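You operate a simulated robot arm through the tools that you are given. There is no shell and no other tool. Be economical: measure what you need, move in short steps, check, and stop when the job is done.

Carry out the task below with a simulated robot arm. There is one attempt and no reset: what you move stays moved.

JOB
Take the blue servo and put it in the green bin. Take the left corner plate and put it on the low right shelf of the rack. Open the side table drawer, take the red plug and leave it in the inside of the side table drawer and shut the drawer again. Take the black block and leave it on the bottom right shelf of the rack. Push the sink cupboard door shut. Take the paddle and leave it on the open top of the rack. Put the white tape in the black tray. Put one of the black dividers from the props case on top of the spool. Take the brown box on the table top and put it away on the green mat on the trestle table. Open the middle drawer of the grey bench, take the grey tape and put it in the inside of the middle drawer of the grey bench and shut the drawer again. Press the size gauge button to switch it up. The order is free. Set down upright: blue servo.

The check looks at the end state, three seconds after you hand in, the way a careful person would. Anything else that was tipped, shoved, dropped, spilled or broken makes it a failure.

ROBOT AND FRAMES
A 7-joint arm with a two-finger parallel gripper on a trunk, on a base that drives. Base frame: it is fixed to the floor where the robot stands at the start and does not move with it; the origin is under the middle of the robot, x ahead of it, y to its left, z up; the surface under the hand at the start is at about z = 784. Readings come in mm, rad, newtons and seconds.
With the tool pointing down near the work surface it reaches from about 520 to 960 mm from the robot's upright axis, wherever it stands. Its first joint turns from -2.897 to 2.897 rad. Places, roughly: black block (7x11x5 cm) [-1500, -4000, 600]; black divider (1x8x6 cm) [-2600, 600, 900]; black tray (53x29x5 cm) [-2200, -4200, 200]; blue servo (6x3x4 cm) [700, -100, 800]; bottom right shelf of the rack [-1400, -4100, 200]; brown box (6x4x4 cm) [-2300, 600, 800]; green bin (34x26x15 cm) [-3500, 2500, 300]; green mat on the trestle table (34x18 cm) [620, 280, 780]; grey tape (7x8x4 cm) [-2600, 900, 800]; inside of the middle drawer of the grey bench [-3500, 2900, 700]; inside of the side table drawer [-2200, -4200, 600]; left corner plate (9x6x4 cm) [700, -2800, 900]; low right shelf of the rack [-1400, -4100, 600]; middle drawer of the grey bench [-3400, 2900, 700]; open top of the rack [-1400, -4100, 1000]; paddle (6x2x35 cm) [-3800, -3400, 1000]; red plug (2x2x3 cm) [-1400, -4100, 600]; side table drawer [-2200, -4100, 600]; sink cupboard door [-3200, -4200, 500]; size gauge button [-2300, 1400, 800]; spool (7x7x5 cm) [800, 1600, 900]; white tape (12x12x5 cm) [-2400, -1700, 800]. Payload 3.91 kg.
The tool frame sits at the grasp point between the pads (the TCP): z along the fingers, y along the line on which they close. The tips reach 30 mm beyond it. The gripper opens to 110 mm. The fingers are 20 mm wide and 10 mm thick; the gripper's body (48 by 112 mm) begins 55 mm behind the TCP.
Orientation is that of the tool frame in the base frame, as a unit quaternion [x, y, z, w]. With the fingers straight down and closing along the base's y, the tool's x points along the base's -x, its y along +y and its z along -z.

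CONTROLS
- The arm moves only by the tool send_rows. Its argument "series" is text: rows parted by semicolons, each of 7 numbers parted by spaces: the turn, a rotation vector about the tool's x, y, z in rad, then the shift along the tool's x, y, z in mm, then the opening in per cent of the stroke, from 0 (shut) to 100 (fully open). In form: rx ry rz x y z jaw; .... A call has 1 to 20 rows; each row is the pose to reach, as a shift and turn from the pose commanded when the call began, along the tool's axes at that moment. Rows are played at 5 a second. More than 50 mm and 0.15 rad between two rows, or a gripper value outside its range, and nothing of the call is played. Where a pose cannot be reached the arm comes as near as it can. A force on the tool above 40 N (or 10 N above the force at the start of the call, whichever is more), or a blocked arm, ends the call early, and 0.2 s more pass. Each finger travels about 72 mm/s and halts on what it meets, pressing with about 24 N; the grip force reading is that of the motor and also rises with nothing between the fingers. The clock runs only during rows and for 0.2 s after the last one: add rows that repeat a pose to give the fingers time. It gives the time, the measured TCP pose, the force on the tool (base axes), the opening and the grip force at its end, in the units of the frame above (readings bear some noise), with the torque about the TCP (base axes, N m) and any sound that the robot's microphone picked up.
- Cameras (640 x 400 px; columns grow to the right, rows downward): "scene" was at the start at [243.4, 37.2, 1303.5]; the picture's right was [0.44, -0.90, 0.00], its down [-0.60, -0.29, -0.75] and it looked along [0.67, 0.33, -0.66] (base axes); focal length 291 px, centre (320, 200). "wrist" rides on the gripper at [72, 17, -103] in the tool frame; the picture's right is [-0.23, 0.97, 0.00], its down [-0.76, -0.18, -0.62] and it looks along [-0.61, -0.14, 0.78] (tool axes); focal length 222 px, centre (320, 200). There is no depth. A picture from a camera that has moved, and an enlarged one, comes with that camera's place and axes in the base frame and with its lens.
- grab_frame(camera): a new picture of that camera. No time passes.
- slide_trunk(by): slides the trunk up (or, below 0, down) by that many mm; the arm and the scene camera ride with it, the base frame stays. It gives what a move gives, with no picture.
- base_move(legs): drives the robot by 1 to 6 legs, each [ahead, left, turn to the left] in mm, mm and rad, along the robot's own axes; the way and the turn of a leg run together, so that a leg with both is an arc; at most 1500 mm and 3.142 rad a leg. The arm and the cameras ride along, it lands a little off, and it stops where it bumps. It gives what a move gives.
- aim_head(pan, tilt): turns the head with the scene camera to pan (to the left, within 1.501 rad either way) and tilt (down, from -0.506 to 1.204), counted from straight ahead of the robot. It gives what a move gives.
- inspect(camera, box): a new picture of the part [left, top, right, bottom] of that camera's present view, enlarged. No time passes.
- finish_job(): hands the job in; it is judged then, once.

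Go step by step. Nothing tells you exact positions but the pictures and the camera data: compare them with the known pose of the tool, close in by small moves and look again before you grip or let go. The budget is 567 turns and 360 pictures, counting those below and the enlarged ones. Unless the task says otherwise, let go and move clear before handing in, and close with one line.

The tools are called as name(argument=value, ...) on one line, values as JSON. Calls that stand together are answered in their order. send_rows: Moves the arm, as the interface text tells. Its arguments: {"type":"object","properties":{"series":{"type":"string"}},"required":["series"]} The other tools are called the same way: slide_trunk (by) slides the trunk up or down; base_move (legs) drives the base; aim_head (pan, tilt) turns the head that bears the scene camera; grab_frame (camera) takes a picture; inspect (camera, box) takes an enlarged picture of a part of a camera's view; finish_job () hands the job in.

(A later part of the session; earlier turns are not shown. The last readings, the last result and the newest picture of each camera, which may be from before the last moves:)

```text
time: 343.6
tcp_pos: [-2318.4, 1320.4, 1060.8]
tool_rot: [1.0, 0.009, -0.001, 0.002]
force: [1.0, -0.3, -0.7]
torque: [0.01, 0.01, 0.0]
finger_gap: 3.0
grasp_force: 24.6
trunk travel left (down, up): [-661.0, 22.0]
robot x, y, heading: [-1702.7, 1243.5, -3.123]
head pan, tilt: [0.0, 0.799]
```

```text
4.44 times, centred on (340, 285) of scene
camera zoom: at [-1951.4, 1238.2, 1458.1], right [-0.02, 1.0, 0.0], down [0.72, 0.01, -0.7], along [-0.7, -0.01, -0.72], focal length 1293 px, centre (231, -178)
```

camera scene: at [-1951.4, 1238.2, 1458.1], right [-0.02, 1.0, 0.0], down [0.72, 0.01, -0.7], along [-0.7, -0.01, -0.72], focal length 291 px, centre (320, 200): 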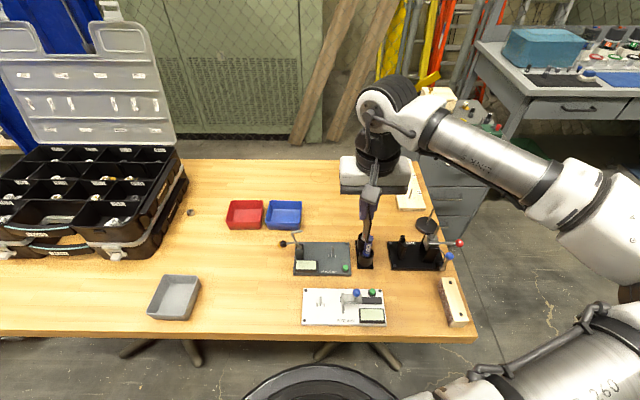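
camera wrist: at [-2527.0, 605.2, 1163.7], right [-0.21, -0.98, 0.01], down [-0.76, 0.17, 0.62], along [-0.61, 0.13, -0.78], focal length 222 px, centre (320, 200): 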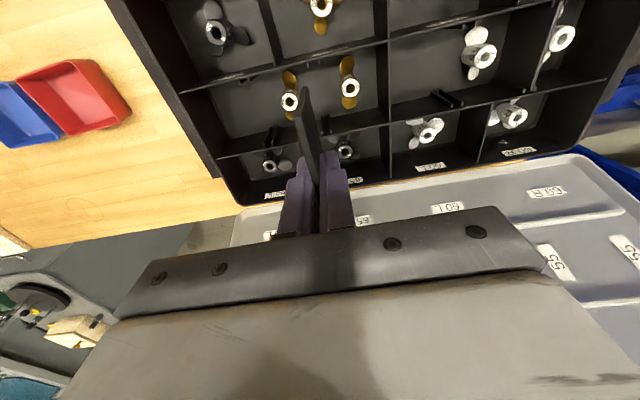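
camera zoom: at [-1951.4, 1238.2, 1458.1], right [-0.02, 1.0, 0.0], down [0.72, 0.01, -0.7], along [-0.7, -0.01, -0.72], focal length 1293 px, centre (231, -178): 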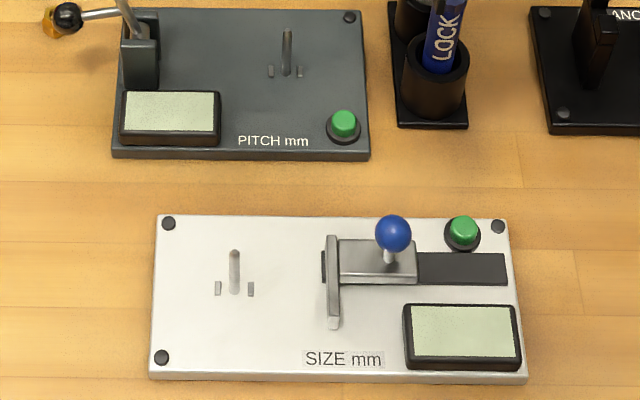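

I leave the gauge pressed once. Now to the green table with the spool near (762, 1536).

base_move(legs=[[-500, 0, 0], [0, 0, 3.12], [950, 290, 0]])

aim_head(pan=-0.1, tilt=0.5)

grab_frame(camera="scene")

```text
time: 358.9
tcp_pos: [370.1, 1465.3, 1060.2]
tool_rot: [-0.007, 1.0, 0.002, 0.001]
force: [0.3, -0.4, -1.3]
torque: [0.02, 0.0, 0.0]
finger_gap: 2.6
grasp_force: 23.7
trunk travel left (down, up): [-661.0, 22.0]
robot x, y, heading: [-251.4, 1548.0, 0.009]
head pan, tilt: [0.0, 0.799]
```

```text
time: 359.7
tcp_pos: [371.5, 1464.9, 1059.7]
tool_rot: [-0.008, 1.0, 0.003, 0.001]
force: [-0.5, 0.3, -0.2]
torque: [0.0, 0.02, 0.0]
finger_gap: 3.4
grasp_force: 24.2
trunk travel left (down, up): [-661.0, 22.0]
robot x, y, heading: [-249.2, 1547.5, 0.011]
head pan, tilt: [-0.099, 0.499]
```

```text
237 pictures are left
camera scene: at [8.7, 1540.8, 1483.9], right [-0.09, -1.0, 0.0], down [-0.48, 0.04, -0.88], along [0.87, -0.08, -0.48], focal length 291 px, centre (320, 200)
```

scene: 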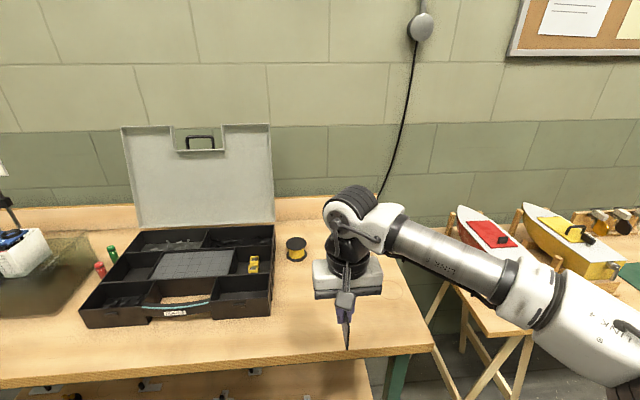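

inspect(camera="scene", box=[250, 200, 400, 300])

inspect(camera="scene", box=[320, 280, 380, 355])

```text
4.00 times, centred on (325, 250) of scene
camera zoom: at [8.7, 1540.8, 1483.9], right [-0.09, -1.0, 0.0], down [-0.48, 0.04, -0.88], along [0.87, -0.08, -0.48], focal length 1164 px, centre (300, 0)
```

zoom: 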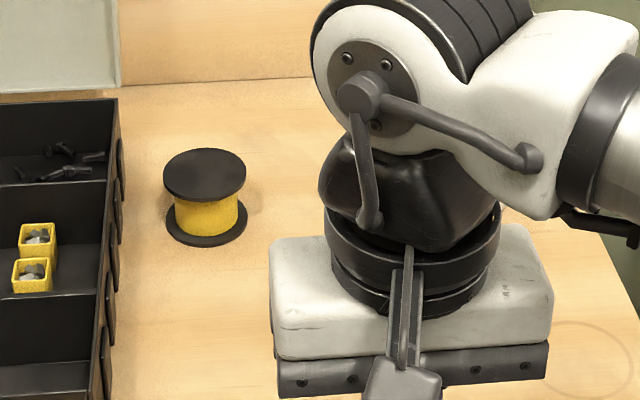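

```text
5.33 times, centred on (350, 318) of scene
camera zoom: at [8.7, 1540.8, 1483.9], right [-0.09, -1.0, 0.0], down [-0.48, 0.04, -0.88], along [0.87, -0.08, -0.48], focal length 1552 px, centre (160, -427)
```

zoom: 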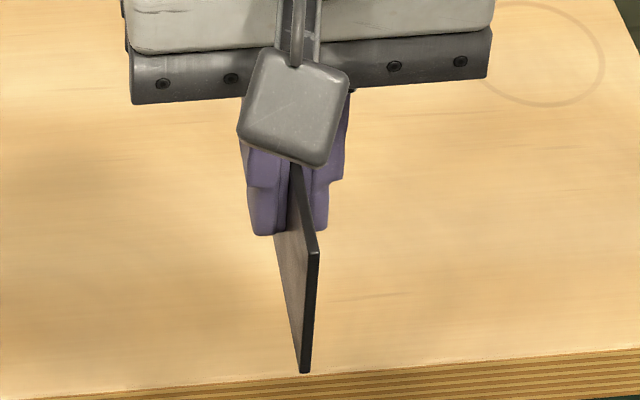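

The spool stands flat-topped near (760, 1540). I'll turn the hand to point ahead at 20° below horizontal with the divider's face up, so it can be laid flat on the spool. First yaw.

send_rows(series="0 0 0.143 0 0 0 0; 0 0 0.286 0 0 0 0; 0 0 0.429 0 0 0 0; 0 0 0.572 0 0 0 0; 0 0 0.715 0 0 0 0; 0 0 0.858 0 0 0 0; 0 0 1.0 0 0 0 0; 0 0 1.143 0 0 0 0; 0 0 1.286 0 0 0 0; 0 0 1.429 0 0 0 0; 0 0 1.571 0 0 0 0; 0 0 1.571 0 0 0 0")

send_rows(series="-0.14 0 0 0 0 0 0; -0.28 0 0 0 0 0 0; -0.42 0 0 0 0 0 0; -0.56 0 0 0 0 0 0; -0.70 0 0 0 0 0 0; -0.84 0 0 0 0 0 0; -0.98 0 0 0 0 0 0; -1.12 0 0 0 0 0 0; -1.22 0 0 0 0 0 0; -1.22 0 0 0 0 0 0")

grab_frame(camera="scene")

grab_frame(camera="wrist")

```text
time: 362.3
tcp_pos: [370.4, 1464.6, 1060.6]
tool_rot: [0.703, 0.711, 0.001, -0.002]
force: [-0.5, -0.3, 0.1]
torque: [-0.02, 0.03, -0.02]
finger_gap: 3.0
grasp_force: 23.9
trunk travel left (down, up): [-661.0, 22.0]
robot x, y, heading: [-248.2, 1546.5, 0.013]
head pan, tilt: [-0.099, 0.499]
```

```text
time: 364.5
tcp_pos: [429.3, 1434.1, 1057.0]
tool_rot: [0.576, 0.582, 0.41, 0.402]
force: [0.9, -0.2, -0.4]
torque: [0.04, 0.03, 0.01]
finger_gap: 2.8
grasp_force: 23.9
out of reach, approached as far as the arm can: row 6, 7, 8, 9, 10
trunk travel left (down, up): [-661.0, 22.0]
robot x, y, heading: [-249.5, 1545.8, 0.007]
head pan, tilt: [-0.099, 0.499]
```

```text
234 pictures are left
camera scene: at [8.7, 1540.8, 1484.0], right [-0.09, -1.0, 0.0], down [-0.48, 0.04, -0.88], along [0.87, -0.08, -0.48], focal length 291 px, centre (320, 200)
```

scene: 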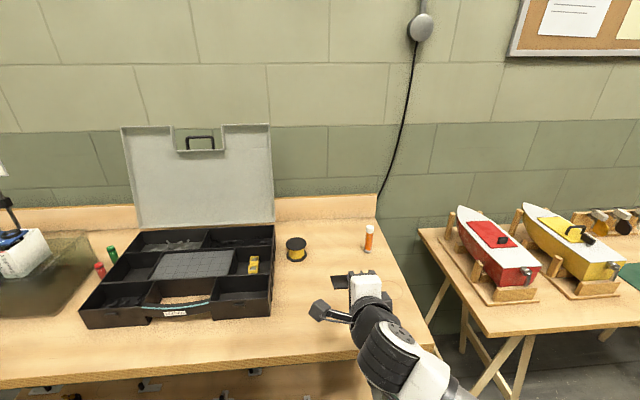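

```text
233 pictures are left
camera wrist: at [336.8, 1503.9, 1107.8], right [0.34, -0.23, 0.91], down [-0.64, -0.77, 0.04], along [0.7, -0.6, -0.4], focal length 222 px, centre (320, 200)
```

wrist: 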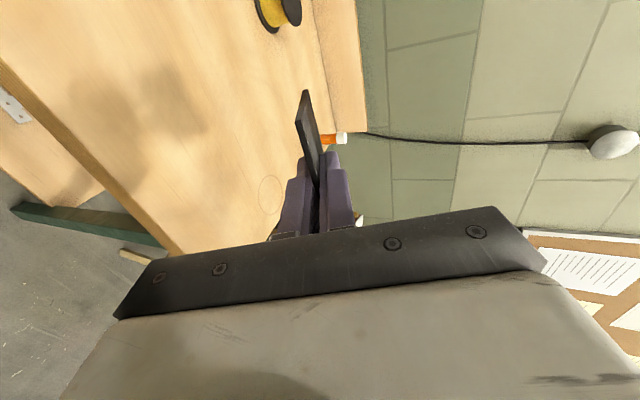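

Orientation is right. Drive toward the spool and look again.

base_move(legs=[[200, 108, 0]])

aim_head(pan=-0.05, tilt=0.75)

grab_frame(camera="scene")

grab_frame(camera="wrist")

```text
time: 366.2
tcp_pos: [629.6, 1543.3, 1055.7]
tool_rot: [0.577, 0.582, 0.409, 0.4]
force: [-0.7, 0.1, -0.3]
torque: [0.03, -0.01, -0.04]
finger_gap: 2.9
grasp_force: 23.8
trunk travel left (down, up): [-661.0, 22.0]
robot x, y, heading: [-51.5, 1656.4, 0.011]
head pan, tilt: [-0.099, 0.499]
```

```text
time: 367.0
tcp_pos: [628.6, 1544.2, 1056.6]
tool_rot: [0.576, 0.583, 0.41, 0.4]
force: [-0.2, -0.3, 0.2]
torque: [0.02, 0.0, 0.03]
finger_gap: 2.6
grasp_force: 24.7
trunk travel left (down, up): [-661.0, 22.0]
robot x, y, heading: [-50.8, 1657.2, 0.013]
head pan, tilt: [-0.051, 0.75]
```

```text
232 pictures are left
camera scene: at [201.1, 1655.2, 1462.1], right [-0.04, -1.0, 0.0], down [-0.68, 0.03, -0.73], along [0.73, -0.03, -0.68], focal length 291 px, centre (320, 200)
```

scene: 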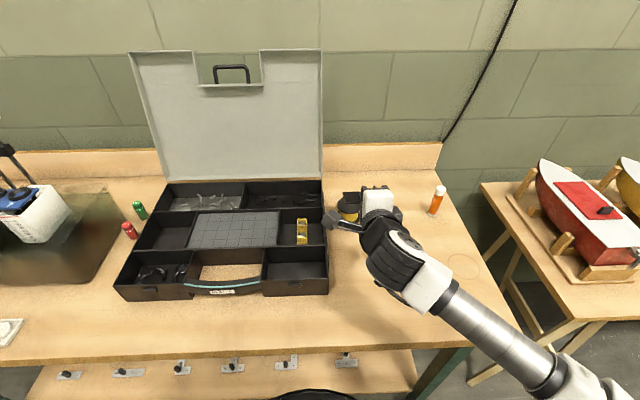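

```text
231 pictures are left
camera wrist: at [537.1, 1613.3, 1107.9], right [0.34, -0.23, 0.91], down [-0.64, -0.77, 0.04], along [0.69, -0.6, -0.4], focal length 222 px, centre (320, 200)
```

wrist: 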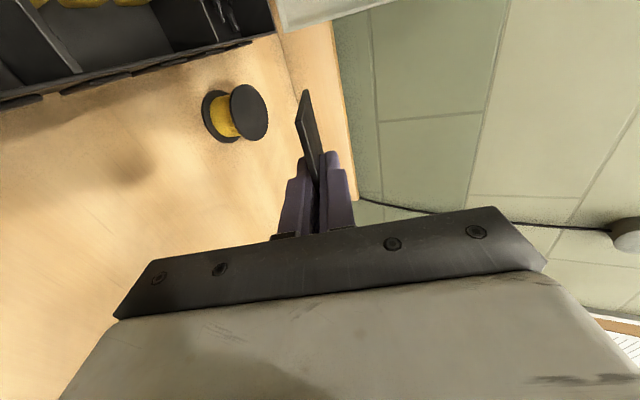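

The spool top is at about (784, 1548, 900). Move the divider forward and down to just above it.

send_rows(series="0 0 0 1 -13 35 0; 0 0 0 2 -27 72 0; 0 0 0 3 -43 108 0; 0 0 0 3 -60 143 0; 0 0 0 3 -60 143 0")

grab_frame(camera="wrist")

inspect(camera="scene", box=[300, 160, 460, 260])

```text
time: 368.2
tcp_pos: [743.3, 1548.7, 952.9]
tool_rot: [0.577, 0.582, 0.41, 0.401]
force: [0.0, 0.5, 0.5]
torque: [0.0, -0.01, 0.0]
finger_gap: 2.8
grasp_force: 24.1
trunk travel left (down, up): [-661.0, 22.0]
robot x, y, heading: [-52.1, 1657.4, 0.011]
head pan, tilt: [-0.051, 0.75]
```

```text
230 pictures are left
camera wrist: at [651.3, 1618.5, 1003.2], right [0.34, -0.23, 0.91], down [-0.64, -0.77, 0.04], along [0.69, -0.6, -0.4], focal length 222 px, centre (320, 200)
```

wrist: 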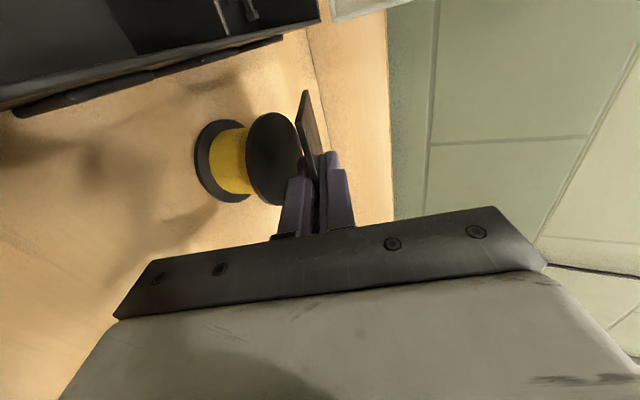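

```text
4.00 times, centred on (380, 210) of scene
camera zoom: at [200.7, 1655.0, 1462.1], right [-0.04, -1.0, 0.0], down [-0.68, 0.03, -0.73], along [0.73, -0.03, -0.68], focal length 1164 px, centre (80, 160)
```

zoom: 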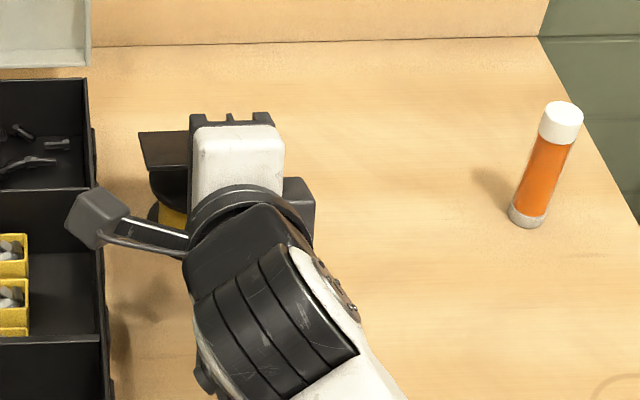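

send_rows(series="0 0 0 0 -11 1 0; 0 0 0 0 -20 2 0; 0 0 0 0 -20 2 0")

inspect(camera="wrist", box=[180, 70, 400, 230])

```text
time: 369.0
tcp_pos: [737.7, 1549.1, 932.7]
tool_rot: [0.577, 0.583, 0.409, 0.401]
force: [0.5, 0.0, -0.1]
torque: [-0.01, -0.02, -0.02]
finger_gap: 2.7
grasp_force: 23.8
trunk travel left (down, up): [-661.0, 22.0]
robot x, y, heading: [-52.7, 1656.9, 0.01]
head pan, tilt: [-0.051, 0.75]
```

```text
2.50 times, centred on (290, 150) of wrist
camera zoom: at [645.9, 1618.7, 983.6], right [0.34, -0.23, 0.91], down [-0.64, -0.77, 0.04], along [0.69, -0.6, -0.4], focal length 555 px, centre (395, 325)
```

zoom: 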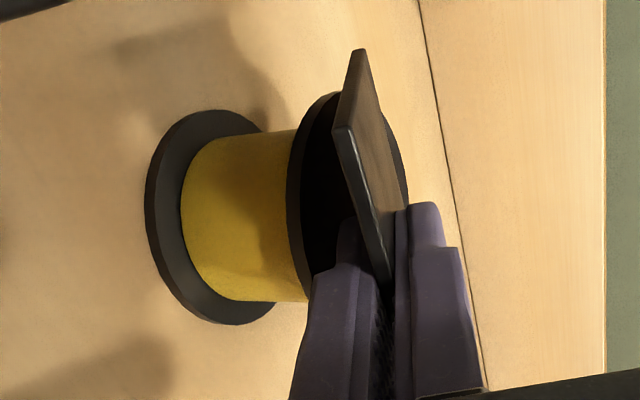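

send_rows(series="0 0 0 0 -2 0.7 0; 0 0 0 0 -4 1.4 0; 0 0 0 0 -4 1.4 0")

inspect(camera="wrist", box=[180, 70, 400, 230])

```text
time: 369.8
tcp_pos: [738.1, 1548.8, 930.8]
tool_rot: [0.576, 0.581, 0.41, 0.402]
force: [1.8, 0.5, 12.0]
torque: [0.01, -0.38, 0.03]
finger_gap: 2.8
grasp_force: 23.8
trunk travel left (down, up): [-661.0, 22.0]
robot x, y, heading: [-49.0, 1656.9, 0.009]
head pan, tilt: [-0.051, 0.75]
```

```text
2.50 times, centred on (290, 150) of wrist
camera zoom: at [645.1, 1618.4, 981.1], right [0.33, -0.23, 0.92], down [-0.64, -0.77, 0.04], along [0.7, -0.6, -0.4], focal length 555 px, centre (395, 325)
```

zoom: 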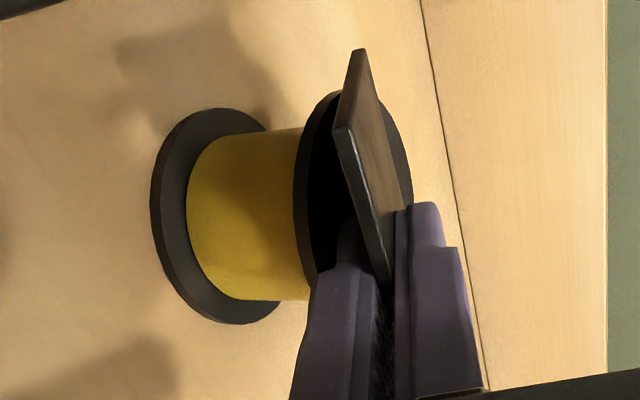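

Contact, probably the lower fingertip on the disc. I'll pull back so the tips clear the disc edge, flatten the hand to about 8°, and look.

send_rows(series="0 0 0 0 6 0 0; 0 0 0 0 3 -14 0; 0 0 0 0 -2 -30 0; -0.1 0 0 0 -2 -30 0; -0.21 0 0 0 -2 -30 0; -0.21 0 0 0 -2 -30 0")

inspect(camera="wrist", box=[180, 70, 400, 230])

inspect(camera="scene", box=[300, 160, 420, 260])

```text
time: 371.2
tcp_pos: [709.7, 1548.1, 935.4]
tool_rot: [0.531, 0.536, 0.468, 0.459]
force: [-0.2, -0.5, -0.1]
torque: [-0.03, -0.01, 0.01]
finger_gap: 2.7
grasp_force: 23.8
trunk travel left (down, up): [-661.0, 22.0]
robot x, y, heading: [-48.7, 1659.5, 0.006]
head pan, tilt: [-0.051, 0.75]
```

```text
2.50 times, centred on (290, 150) of wrist
camera zoom: at [608.3, 1618.0, 967.2], right [0.14, -0.23, 0.96], down [-0.63, -0.77, -0.09], along [0.76, -0.6, -0.25], focal length 555 px, centre (395, 325)
```

zoom: 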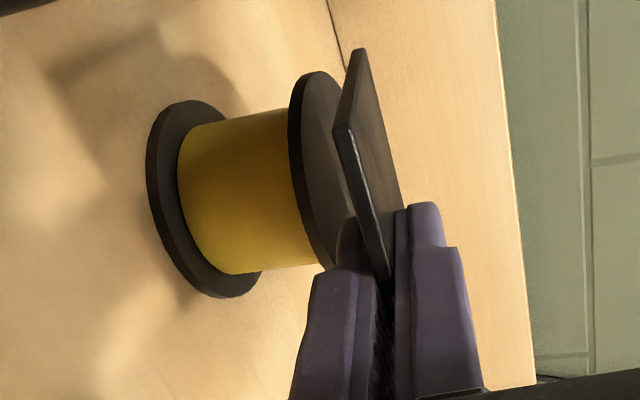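

```text
4.00 times, centred on (360, 210) of scene
camera zoom: at [201.1, 1655.2, 1462.0], right [-0.04, -1.0, 0.0], down [-0.68, 0.03, -0.73], along [0.73, -0.03, -0.68], focal length 1164 px, centre (160, 160)
```

zoom: 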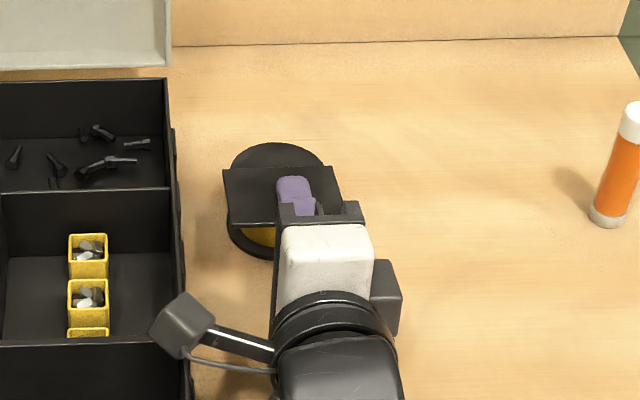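

The fingers overlap the plate by nearly half, so a flat release would drag it. New plan: stand the divider on the near part of the disc with the hand vertical, then let it lay over forward, guided by the finger. Bring the hand vertical above the disc.

send_rows(series="0 0 0 0 40 0 0; 0 0 0 0 80 0 0; 0.143 0 0 0 80 10 0; 0.286 0 0 0 80 20 0; 0.429 0 0 0 80 29 0; 0.572 0 0 0 80 29 0; 0.715 0 0 0 80 29 0; 0.858 0 0 0 80 29 0; 1.0 0 0 0 80 29 0; 1.143 0 0 0 80 29 0; 1.286 0 0 0 80 29 0; 1.43 0 0 0 80 29 0; 1.43 0 0 0 80 29 0")

grab_frame(camera="wrist")

grab_frame(camera="scene")

```text
time: 374.0
tcp_pos: [748.4, 1548.2, 1012.3]
tool_rot: [0.702, 0.712, 0.002, -0.003]
force: [1.2, -0.3, 0.5]
torque: [0.01, 0.0, 0.02]
finger_gap: 2.9
grasp_force: 24.1
trunk travel left (down, up): [-661.0, 22.0]
robot x, y, heading: [-51.9, 1658.4, 0.014]
head pan, tilt: [-0.051, 0.75]
```

```text
224 pictures are left
camera wrist: at [765.1, 1619.0, 1114.5], right [0.98, -0.21, 0.0], down [-0.17, -0.77, 0.62], along [-0.13, -0.6, -0.79], focal length 222 px, centre (320, 200)
```

wrist: 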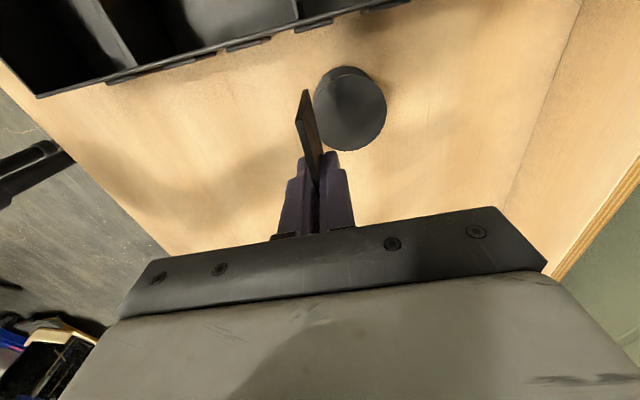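

```text
223 pictures are left
camera scene: at [200.9, 1655.1, 1462.1], right [-0.04, -1.0, 0.0], down [-0.68, 0.03, -0.73], along [0.73, -0.03, -0.68], focal length 291 px, centre (320, 200)
```

scene: 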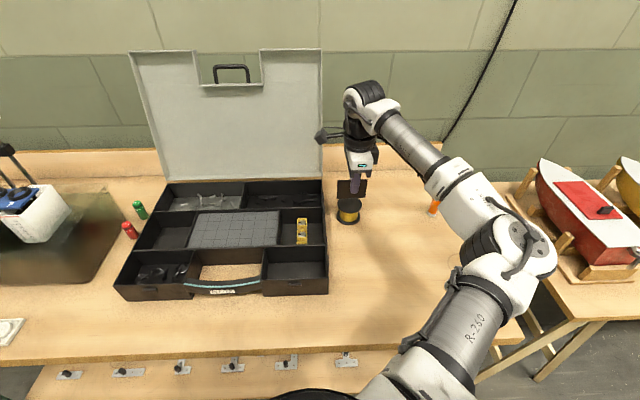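

inspect(camera="scene", box=[310, 140, 410, 230])

inspect(camera="wrist", box=[250, 50, 420, 220])

```text
4.44 times, centred on (360, 185) of scene
camera zoom: at [200.9, 1655.1, 1462.1], right [-0.04, -1.0, 0.0], down [-0.68, 0.03, -0.73], along [0.73, -0.03, -0.68], focal length 1293 px, centre (142, 267)
```

zoom: 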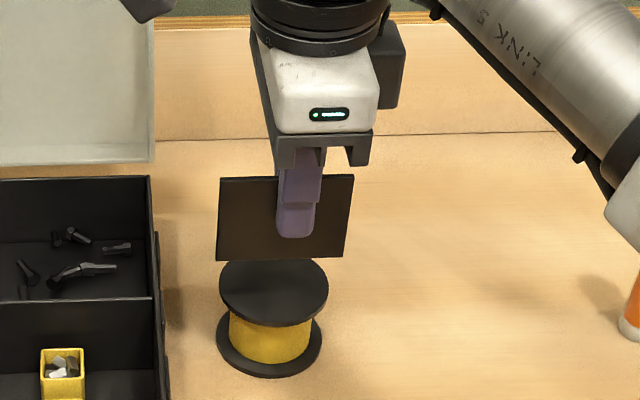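

```text
2.35 times, centred on (335, 135) of wrist
camera zoom: at [765.1, 1619.0, 1114.5], right [0.98, -0.21, 0.0], down [-0.17, -0.77, 0.62], along [-0.13, -0.6, -0.79], focal length 523 px, centre (285, 353)
```

zoom: 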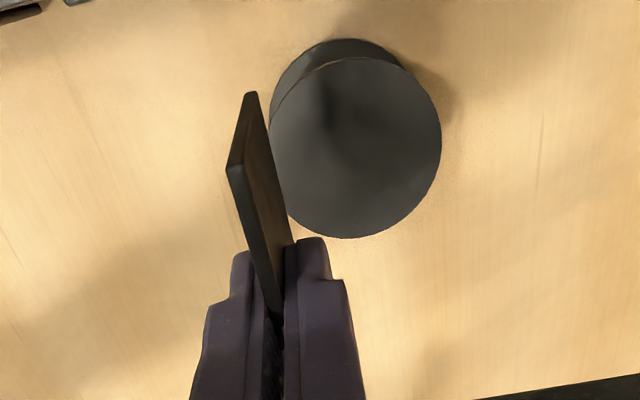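

send_rows(series="0 0 0 4 4 20 0; 0 0 0 4 4 40 0; 0 0 0 4 4 46 0; 0 0 0 4 4 46 0")

inspect(camera="scene", box=[310, 150, 410, 230])

```text
time: 375.0
tcp_pos: [752.7, 1552.9, 965.3]
tool_rot: [0.703, 0.711, 0.003, -0.002]
force: [-0.1, 0.1, -0.1]
torque: [0.01, 0.0, 0.01]
finger_gap: 2.6
grasp_force: 24.4
trunk travel left (down, up): [-661.0, 22.0]
robot x, y, heading: [-51.4, 1654.6, 0.009]
head pan, tilt: [-0.051, 0.75]
```

```text
5.00 times, centred on (360, 190) of scene
camera zoom: at [201.1, 1655.2, 1462.0], right [-0.04, -1.0, 0.0], down [-0.68, 0.03, -0.73], along [0.73, -0.03, -0.68], focal length 1455 px, centre (120, 250)
```

zoom: 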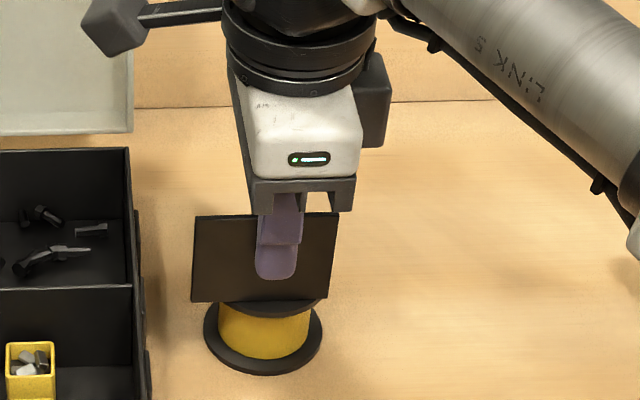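

send_rows(series="0 0 0 0 0 2 0; 0 0 0 0 0 4 0; 0 0 0 0 0 6 0; 0 0 0 0 0 6 0")

send_rows(series="0 0 0 0 0 2 0; 0 0 0 0 0 3 0; 0 0 0 0 0 3 0")

inspect(camera="scene", box=[310, 150, 410, 230])

```text
time: 376.0
tcp_pos: [750.5, 1551.5, 963.1]
tool_rot: [0.702, 0.712, 0.003, 0.001]
force: [1.7, 1.4, 24.5]
torque: [-0.01, -0.12, 0.01]
finger_gap: 2.9
grasp_force: 24.0
trunk travel left (down, up): [-661.0, 22.0]
robot x, y, heading: [-46.0, 1659.4, 0.009]
head pan, tilt: [-0.051, 0.75]
```

```text
time: 376.8
tcp_pos: [750.9, 1553.1, 958.7]
tool_rot: [0.702, 0.712, 0.003, 0.0]
force: [2.2, 0.5, 23.8]
torque: [0.01, -0.16, 0.04]
finger_gap: 2.9
grasp_force: 23.8
trunk travel left (down, up): [-661.0, 22.0]
robot x, y, heading: [-49.6, 1656.4, 0.012]
head pan, tilt: [-0.051, 0.75]
```

```text
5.00 times, centred on (360, 190) of scene
camera zoom: at [198.8, 1655.6, 1462.6], right [-0.04, -1.0, 0.0], down [-0.68, 0.03, -0.73], along [0.73, -0.03, -0.68], focal length 1455 px, centre (120, 250)
```

zoom: 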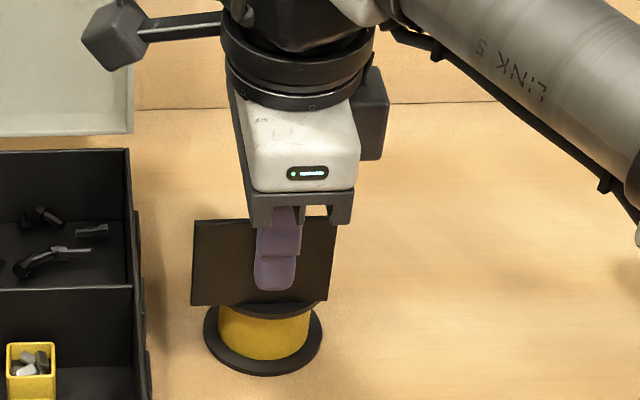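

The plate stands on the disc. Now open gradually, let it lean forward onto the front finger, and lay it down by moving the hand ahead.

send_rows(series="0 0 0 0 0 -3 0; 0 0 0 0 4 -3 10; 0 0 0 0 8 -3 14; 0 0 0 0 8 -3 14; 0 0 0 0 -2 -3 30; 0 0 0 0 -9 -3 42; 0 0 0 0 -17 -3 55; 0 0 0 0 -17 -3 55")

inspect(camera="scene", box=[310, 150, 410, 230])

inspect(camera="wrist", box=[200, 50, 440, 220])

```text
time: 378.6
tcp_pos: [734.8, 1551.1, 959.5]
tool_rot: [0.702, 0.712, 0.002, -0.001]
force: [-0.5, 0.5, -0.1]
torque: [0.0, -0.02, -0.04]
finger_gap: 60.5
grasp_force: 0.1
trunk travel left (down, up): [-661.0, 22.0]
robot x, y, heading: [-50.5, 1660.7, 0.011]
head pan, tilt: [-0.051, 0.75]
```

```text
5.00 times, centred on (360, 190) of scene
camera zoom: at [201.2, 1655.2, 1462.0], right [-0.04, -1.0, 0.0], down [-0.68, 0.03, -0.73], along [0.73, -0.03, -0.68], focal length 1455 px, centre (120, 250)
```

zoom: 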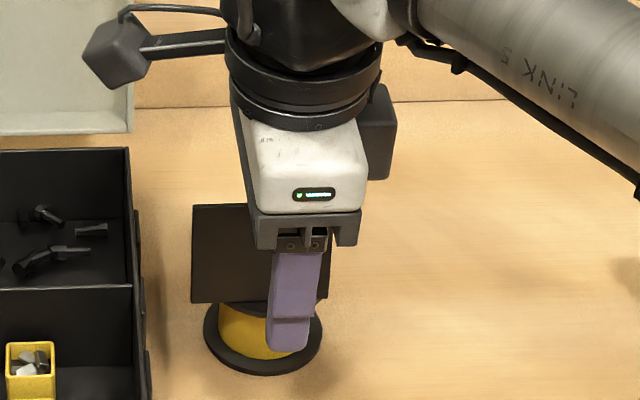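

```text
2.35 times, centred on (320, 135) of wrist
camera zoom: at [751.4, 1623.2, 1062.5], right [0.98, -0.21, 0.0], down [-0.17, -0.77, 0.62], along [-0.13, -0.6, -0.79], focal length 523 px, centre (320, 353)
```

zoom: 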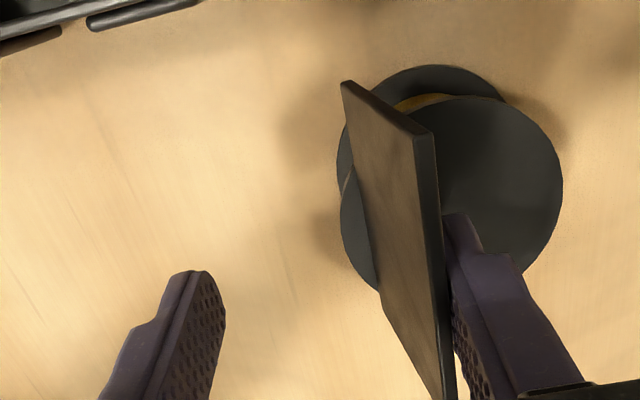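

It leans on the front finger as planned. Now lower slightly and move the hand ahead.

send_rows(series="0 0 0 0 5 4 55; 0 0 0 0 11 8 55; 0 0 0 0 17 10 55; 0 0 0 0 23 10 55; 0 0 0 0 29 10 55; 0 0 0 0 35 10 55; 0 0 0 0 40 10 55; 0 0 0 0 40 10 55")

inspect(camera="wrist", box=[200, 50, 440, 220])

```text
time: 380.4
tcp_pos: [776.6, 1553.1, 948.9]
tool_rot: [0.702, 0.712, 0.003, -0.002]
force: [0.1, 0.2, -0.2]
torque: [-0.01, -0.02, 0.0]
finger_gap: 60.3
grasp_force: 0.0
trunk travel left (down, up): [-661.0, 22.0]
robot x, y, heading: [-50.7, 1658.1, 0.01]
head pan, tilt: [-0.051, 0.75]
```

```text
2.35 times, centred on (320, 135) of wrist
camera zoom: at [791.9, 1623.7, 1052.9], right [0.98, -0.21, 0.0], down [-0.17, -0.77, 0.62], along [-0.13, -0.6, -0.79], focal length 523 px, centre (320, 353)
```

zoom: 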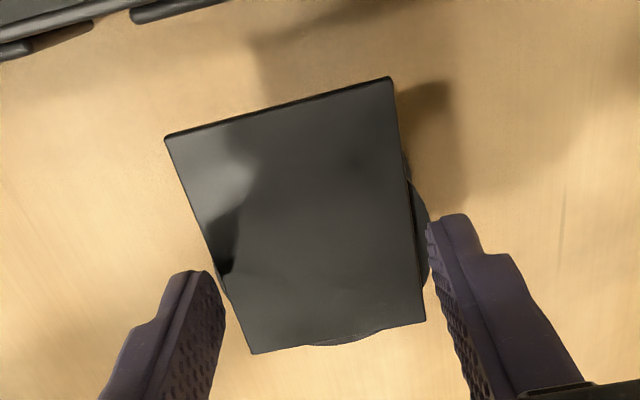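

The divider now lies flat on the spool. Lift away and check.

send_rows(series="0 0 0 0 2 -10 57; 0 0 0 0 2 -30 57; 0 0 0 0 2 -70 57; 0 0 0 0 2 -110 57; 0 0 0 0 2 -130 57")

inspect(camera="scene", box=[310, 150, 410, 230])

grab_frame(camera="wrist")

```text
time: 381.6
tcp_pos: [776.8, 1551.2, 1080.3]
tool_rot: [0.703, 0.712, 0.002, -0.001]
force: [-0.4, 0.5, 0.2]
torque: [0.01, 0.0, -0.03]
finger_gap: 62.8
grasp_force: 0.0
trunk travel left (down, up): [-661.0, 22.0]
robot x, y, heading: [-47.9, 1655.3, 0.01]
head pan, tilt: [-0.051, 0.75]
```

```text
5.00 times, centred on (360, 190) of scene
camera zoom: at [201.0, 1655.3, 1462.0], right [-0.04, -1.0, 0.0], down [-0.68, 0.03, -0.73], along [0.73, -0.03, -0.68], focal length 1455 px, centre (120, 250)
```

zoom: 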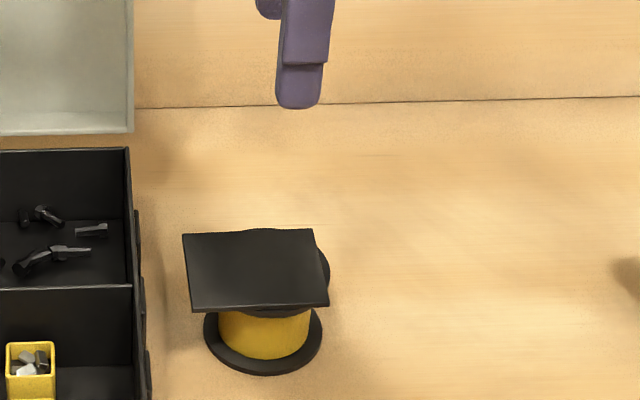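

```text
214 pictures are left
camera wrist: at [792.7, 1622.6, 1183.6], right [0.98, -0.21, 0.0], down [-0.17, -0.77, 0.62], along [-0.13, -0.6, -0.79], focal length 222 px, centre (320, 200)
```

wrist: 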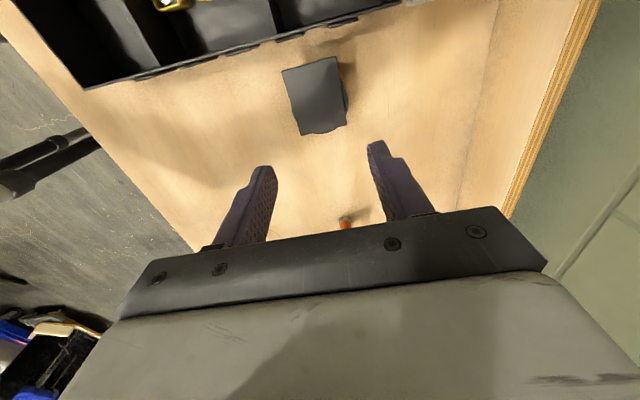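

Divider done. Unwind the wrist, tuck in the arm and drive to the corner plates at about (700, -2800).

send_rows(series="0 0 -0.143 0 -18 0 60; 0 0 -0.286 0 -36 0 60; 0 0 -0.429 0 -54 0 60; 0 0 -0.572 0 -72 0 60; 0 0 -0.715 0 -90 0 60; 0 0 -0.858 0 -108 0 60; 0 0 -1.0 0 -126 0 60; 0 0 -1.143 0 -144 0 60; 0 0 -1.286 0 -162 0 60; 0 0 -1.429 0 -180 0 60; 0 0 -1.571 0 -200 0 60")

base_move(legs=[[-450, 0, 0], [0, -1480, 0], [0, -1480, 0], [0, -1350, 0]])

aim_head(pan=0.0, tilt=0.45)

grab_frame(camera="scene")

```text
time: 384.0
tcp_pos: [576.8, 1549.2, 1079.5]
tool_rot: [-0.008, 1.0, 0.003, 0.0]
force: [0.1, 0.0, 0.3]
torque: [0.02, -0.01, 0.03]
finger_gap: 65.9
grasp_force: 0.0
trunk travel left (down, up): [-661.0, 22.0]
robot x, y, heading: [-47.9, 1654.7, 0.008]
head pan, tilt: [-0.051, 0.75]
```

```text
time: 419.4
tcp_pos: [190.1, -2762.7, 1079.0]
tool_rot: [-0.009, 1.0, 0.003, 0.001]
force: [0.3, -0.5, 1.3]
torque: [0.01, 0.02, 0.01]
finger_gap: 66.1
grasp_force: 0.0
trunk travel left (down, up): [-661.0, 22.0]
robot x, y, heading: [-435.5, -2659.2, 0.017]
head pan, tilt: [-0.051, 0.75]
```

```text
time: 420.2
tcp_pos: [189.4, -2762.3, 1078.5]
tool_rot: [-0.009, 1.0, 0.002, 0.0]
force: [-0.1, -0.1, 0.2]
torque: [-0.04, 0.0, -0.03]
finger_gap: 66.1
grasp_force: 0.1
trunk travel left (down, up): [-661.0, 22.0]
robot x, y, heading: [-441.0, -2657.3, 0.013]
head pan, tilt: [0.0, 0.45]
```

```text
213 pictures are left
camera scene: at [-178.7, -2654.3, 1488.4], right [0.01, -1.0, 0.0], down [-0.44, -0.01, -0.9], along [0.9, 0.01, -0.44], focal length 291 px, centre (320, 200)
```

scene: 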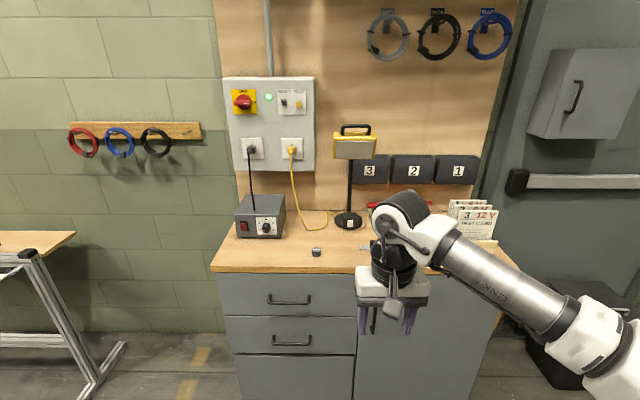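

send_rows(series="0 0 0 0 45 0 60; 0 0 0 0 90 0 60; 0 0 0 0 135 0 60; 0 0 0 0 180 0 60; 0 0 0 0 225 0 60; 0 0 0 0 270 0 60; 0 0 0 0 310 0 60")

base_move(legs=[[250, -100, 0]])

aim_head(pan=-0.1, tilt=0.6)

grab_frame(camera="scene")

```text
time: 421.9
tcp_pos: [184.2, -2453.0, 1080.2]
tool_rot: [-0.009, 1.0, 0.003, 0.001]
force: [0.7, -0.1, -0.5]
torque: [-0.04, 0.03, 0.0]
finger_gap: 66.2
grasp_force: 0.0
trunk travel left (down, up): [-661.0, 22.0]
robot x, y, heading: [-439.4, -2663.3, 0.015]
head pan, tilt: [0.0, 0.45]
```

```text
time: 423.8
tcp_pos: [437.3, -2549.9, 1080.1]
tool_rot: [-0.008, 1.0, 0.002, 0.0]
force: [0.6, -0.2, 0.7]
torque: [0.04, 0.02, -0.02]
finger_gap: 65.8
grasp_force: 0.0
trunk travel left (down, up): [-661.0, 22.0]
robot x, y, heading: [-183.1, -2752.1, 0.009]
head pan, tilt: [0.0, 0.45]
```

```text
time: 424.5
tcp_pos: [436.8, -2550.5, 1079.7]
tool_rot: [-0.008, 1.0, 0.003, 0.002]
force: [-0.2, 0.2, -0.1]
torque: [0.01, 0.0, 0.0]
finger_gap: 66.2
grasp_force: 0.0
trunk travel left (down, up): [-661.0, 22.0]
robot x, y, heading: [-184.9, -2754.0, 0.012]
head pan, tilt: [-0.099, 0.6]
```

```text
212 pictures are left
camera scene: at [69.6, -2759.0, 1475.0], right [-0.09, -1.0, 0.0], down [-0.56, 0.05, -0.83], along [0.82, -0.07, -0.56], focal length 291 px, centre (320, 200)
```

scene: 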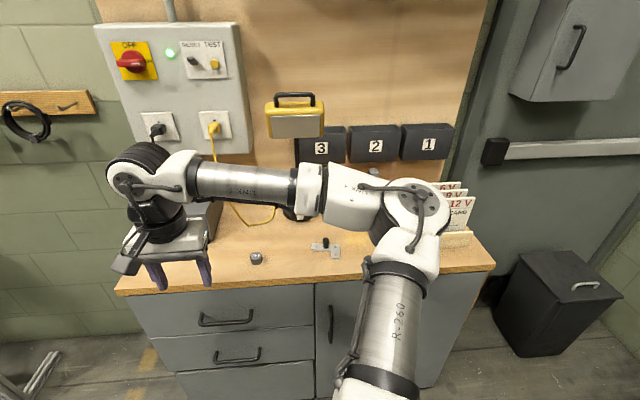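

inspect(camera="scene", box=[230, 200, 390, 300])

```text
4.00 times, centred on (310, 250) of scene
camera zoom: at [69.6, -2759.0, 1475.0], right [-0.09, -1.0, 0.0], down [-0.56, 0.05, -0.83], along [0.82, -0.07, -0.56], focal length 1164 px, centre (360, 0)
```

zoom: 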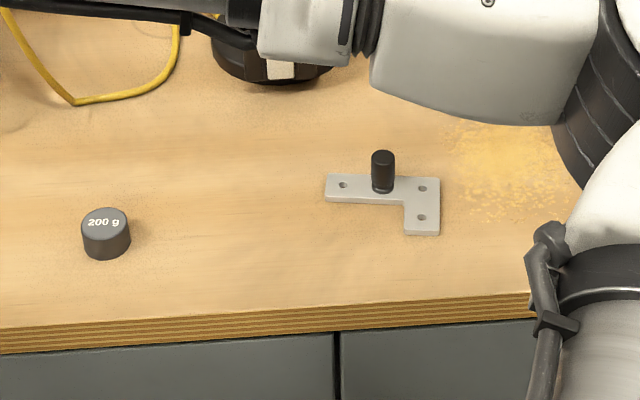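

The corner plate is an L-plate with a black knob at about (675, -2827). Before choosing the grip, I'll look over at the rack.

base_move(legs=[[-250, 0, 0], [0, 0, -1.5]])

aim_head(pan=-0.8, tilt=0.3)

grab_frame(camera="scene")

```text
time: 430.1
tcp_pos: [-189.5, -3363.3, 1080.2]
tool_rot: [0.675, 0.738, 0.002, 0.002]
force: [-0.5, -0.4, 0.0]
torque: [0.0, -0.02, 0.02]
finger_gap: 66.1
grasp_force: 0.0
trunk travel left (down, up): [-661.0, 22.0]
robot x, y, heading: [-435.1, -2757.2, -1.485]
head pan, tilt: [-0.099, 0.6]
```

```text
time: 431.1
tcp_pos: [-188.0, -3364.1, 1081.1]
tool_rot: [0.675, 0.738, 0.001, 0.002]
force: [0.5, -0.5, -0.1]
torque: [0.03, -0.01, 0.0]
finger_gap: 66.0
grasp_force: 0.0
trunk travel left (down, up): [-661.0, 22.0]
robot x, y, heading: [-435.4, -2759.3, -1.486]
head pan, tilt: [-0.799, 0.3]
```

```text
210 pictures are left
camera scene: at [-486.2, -2996.8, 1502.4], right [-0.76, 0.65, 0.0], down [0.19, 0.22, -0.96], along [-0.63, -0.72, -0.3], focal length 291 px, centre (320, 200)
```

scene: 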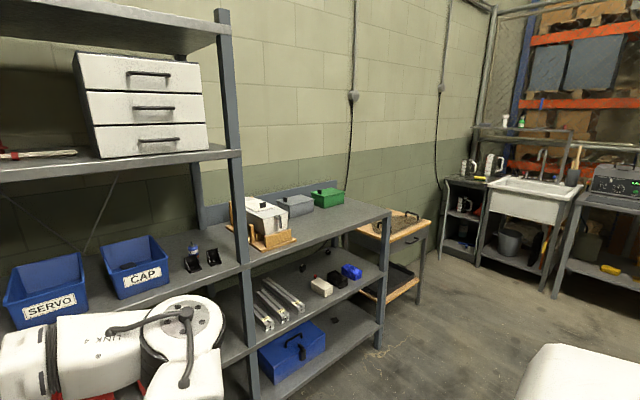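

inspect(camera="scene", box=[190, 170, 450, 400])

```text
1.74 times, centred on (320, 285) of scene
camera zoom: at [-486.2, -2996.8, 1502.4], right [-0.76, 0.65, 0.0], down [0.19, 0.22, -0.96], along [-0.63, -0.72, -0.3], focal length 506 px, centre (320, 52)
```

zoom: 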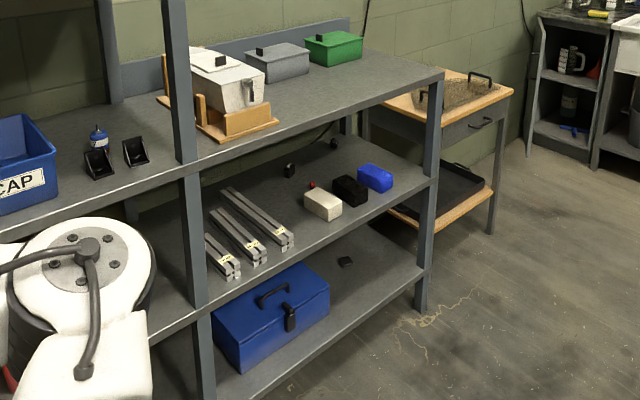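

The rack's right bay has shelves at about z = 955, 560 and 190, open at the front (y ≈ -3915). I'll grip the plate's knob with the flipped, tilted hand (camera on top) so it can go into the shelf. Flip the wrist first.

send_rows(series="0 0 0.145 0 0 0 60; 0 0 0.29 0 0 0 60; 0 0 0.435 0 0 0 60; 0 0 0.58 0 0 0 60; 0 0 0.725 0 0 0 60; 0 0 0.87 0 0 0 60; 0 0 1.015 0 0 0 60; 0 0 1.16 0 0 0 60; 0 0 1.305 0 0 0 60; 0 0 1.45 0 0 0 60; 0 0 1.595 0 0 0 60")

send_rows(series="0 0 0.145 0 0 0 60; 0 0 0.29 0 0 0 60; 0 0 0.435 0 0 0 60; 0 0 0.58 0 0 0 60; 0 0 0.725 0 0 0 60; 0 0 0.87 0 0 0 60; 0 0 1.015 0 0 0 60; 0 0 1.16 0 0 0 60; 0 0 1.305 0 0 0 60; 0 0 1.45 0 0 0 60; 0 0 1.54 0 0 0 60")

base_move(legs=[[0, 0, 1.49], [250, 0, 0]])

grab_frame(camera="wrist")

```text
time: 433.5
tcp_pos: [-188.6, -3364.0, 1079.8]
tool_rot: [1.0, 0.031, 0.003, 0.001]
force: [0.1, 0.2, -0.6]
torque: [0.03, 0.0, 0.01]
finger_gap: 66.2
grasp_force: 0.1
trunk travel left (down, up): [-661.0, 22.0]
robot x, y, heading: [-437.3, -2755.0, -1.487]
head pan, tilt: [-0.799, 0.3]
```

```text
time: 435.9
tcp_pos: [-188.9, -3364.0, 1080.1]
tool_rot: [0.739, -0.674, 0.002, -0.001]
force: [0.2, 0.6, -0.1]
torque: [0.01, 0.01, 0.0]
finger_gap: 65.9
grasp_force: 0.0
trunk travel left (down, up): [-661.0, 22.0]
robot x, y, heading: [-435.8, -2758.1, -1.486]
head pan, tilt: [-0.799, 0.3]
```

```text
time: 441.5
tcp_pos: [439.0, -2563.1, 1080.2]
tool_rot: [1.0, 0.003, 0.0, -0.002]
force: [0.3, -0.7, 0.2]
torque: [0.0, 0.02, 0.01]
finger_gap: 66.0
grasp_force: 0.1
trunk travel left (down, up): [-661.0, 22.0]
robot x, y, heading: [-187.1, -2759.8, -0.001]
head pan, tilt: [-0.799, 0.3]
```

```text
208 pictures are left
camera wrist: at [511.8, -2581.8, 1182.2], right [-0.22, -0.98, -0.01], down [-0.76, 0.17, 0.62], along [-0.61, 0.14, -0.78], focal length 222 px, centre (320, 200)
```

wrist: 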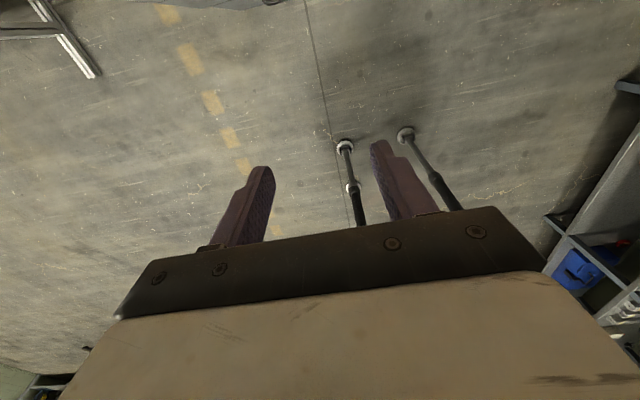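

Flipped. Drive nearer, tilt 43° forward and look at the knob.

base_move(legs=[[140, -200, 0]])

send_rows(series="0 0.15 0 10 13 0 40; 0 0.3 0 20 26 0 40; 0 0.45 0 30 39 20 40; 0 0.6 0 40 52 40 40; 0 0.75 0 50 64 60 40; 0 0.75 0 50 64 80 40; 0 0.75 0 50 64 80 40")

grab_frame(camera="wrist")

aim_head(pan=-0.1, tilt=0.65)

grab_frame(camera="scene")

```text
time: 443.6
tcp_pos: [577.8, -2765.6, 1080.9]
tool_rot: [1.0, 0.003, 0.001, -0.002]
force: [-0.3, -0.1, -0.8]
torque: [0.03, 0.04, 0.0]
finger_gap: 66.0
grasp_force: 0.0
trunk travel left (down, up): [-661.0, 22.0]
robot x, y, heading: [-48.8, -2959.9, -0.002]
head pan, tilt: [-0.799, 0.3]
```

```text
time: 445.2
tcp_pos: [627.3, -2829.1, 999.9]
tool_rot: [0.93, 0.0, 0.368, -0.003]
force: [-0.5, -0.2, 0.2]
torque: [-0.03, 0.0, 0.02]
finger_gap: 43.6
grasp_force: 0.1
trunk travel left (down, up): [-661.0, 22.0]
robot x, y, heading: [-49.2, -2960.7, -0.009]
head pan, tilt: [-0.799, 0.3]
```

```text
207 pictures are left
camera wrist: at [609.6, -2847.4, 1123.8], right [-0.16, -0.97, -0.16], down [-0.98, 0.17, -0.06], along [0.09, 0.15, -0.98], focal length 222 px, centre (320, 200)
```

wrist: 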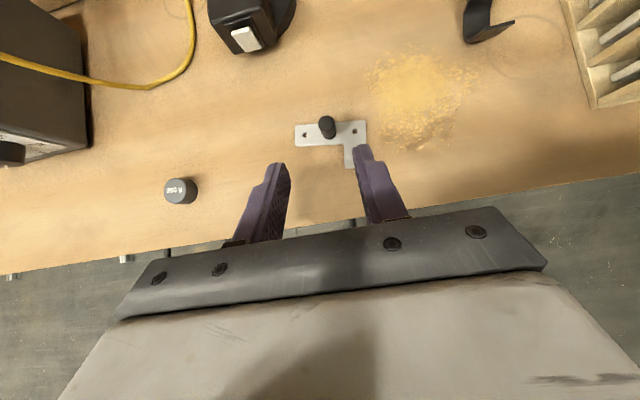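

```text
time: 446.3
tcp_pos: [626.8, -2827.3, 999.9]
tool_rot: [0.93, 0.002, 0.366, -0.003]
force: [-1.0, 0.2, 0.6]
torque: [-0.02, 0.0, 0.01]
finger_gap: 44.0
grasp_force: 0.0
trunk travel left (down, up): [-661.0, 22.0]
robot x, y, heading: [-51.6, -2958.4, 0.001]
head pan, tilt: [-0.099, 0.649]
```

```text
206 pictures are left
camera scene: at [204.5, -2967.9, 1470.7], right [-0.1, -0.99, 0.0], down [-0.6, 0.06, -0.8], along [0.79, -0.08, -0.6], focal length 291 px, centre (320, 200)
```

scene: 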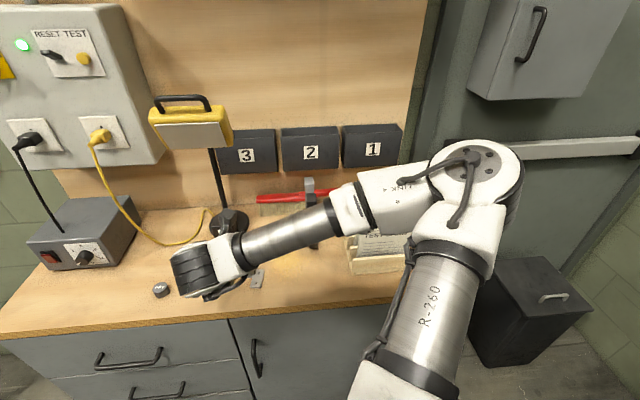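

send_rows(series="0 0 0 -4 1 37 40; 0 0 0 -8 2 74.6 40; 0 0 0 -8 2 74.6 40")

grab_frame(camera="wrist")

```text
time: 447.1
tcp_pos: [673.8, -2829.5, 940.0]
tool_rot: [0.93, 0.002, 0.367, -0.004]
force: [0.7, -0.3, -0.2]
torque: [-0.04, -0.03, 0.02]
finger_gap: 43.9
grasp_force: 0.0
trunk travel left (down, up): [-661.0, 22.0]
robot x, y, heading: [-50.5, -2952.8, -0.001]
head pan, tilt: [-0.099, 0.649]
```

```text
205 pictures are left
camera wrist: at [655.3, -2848.5, 1063.6], right [-0.16, -0.97, -0.16], down [-0.98, 0.17, -0.06], along [0.09, 0.15, -0.99], focal length 222 px, centre (320, 200)
```

wrist: 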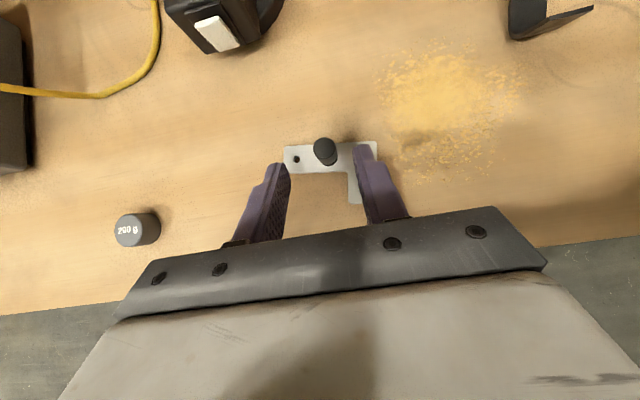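

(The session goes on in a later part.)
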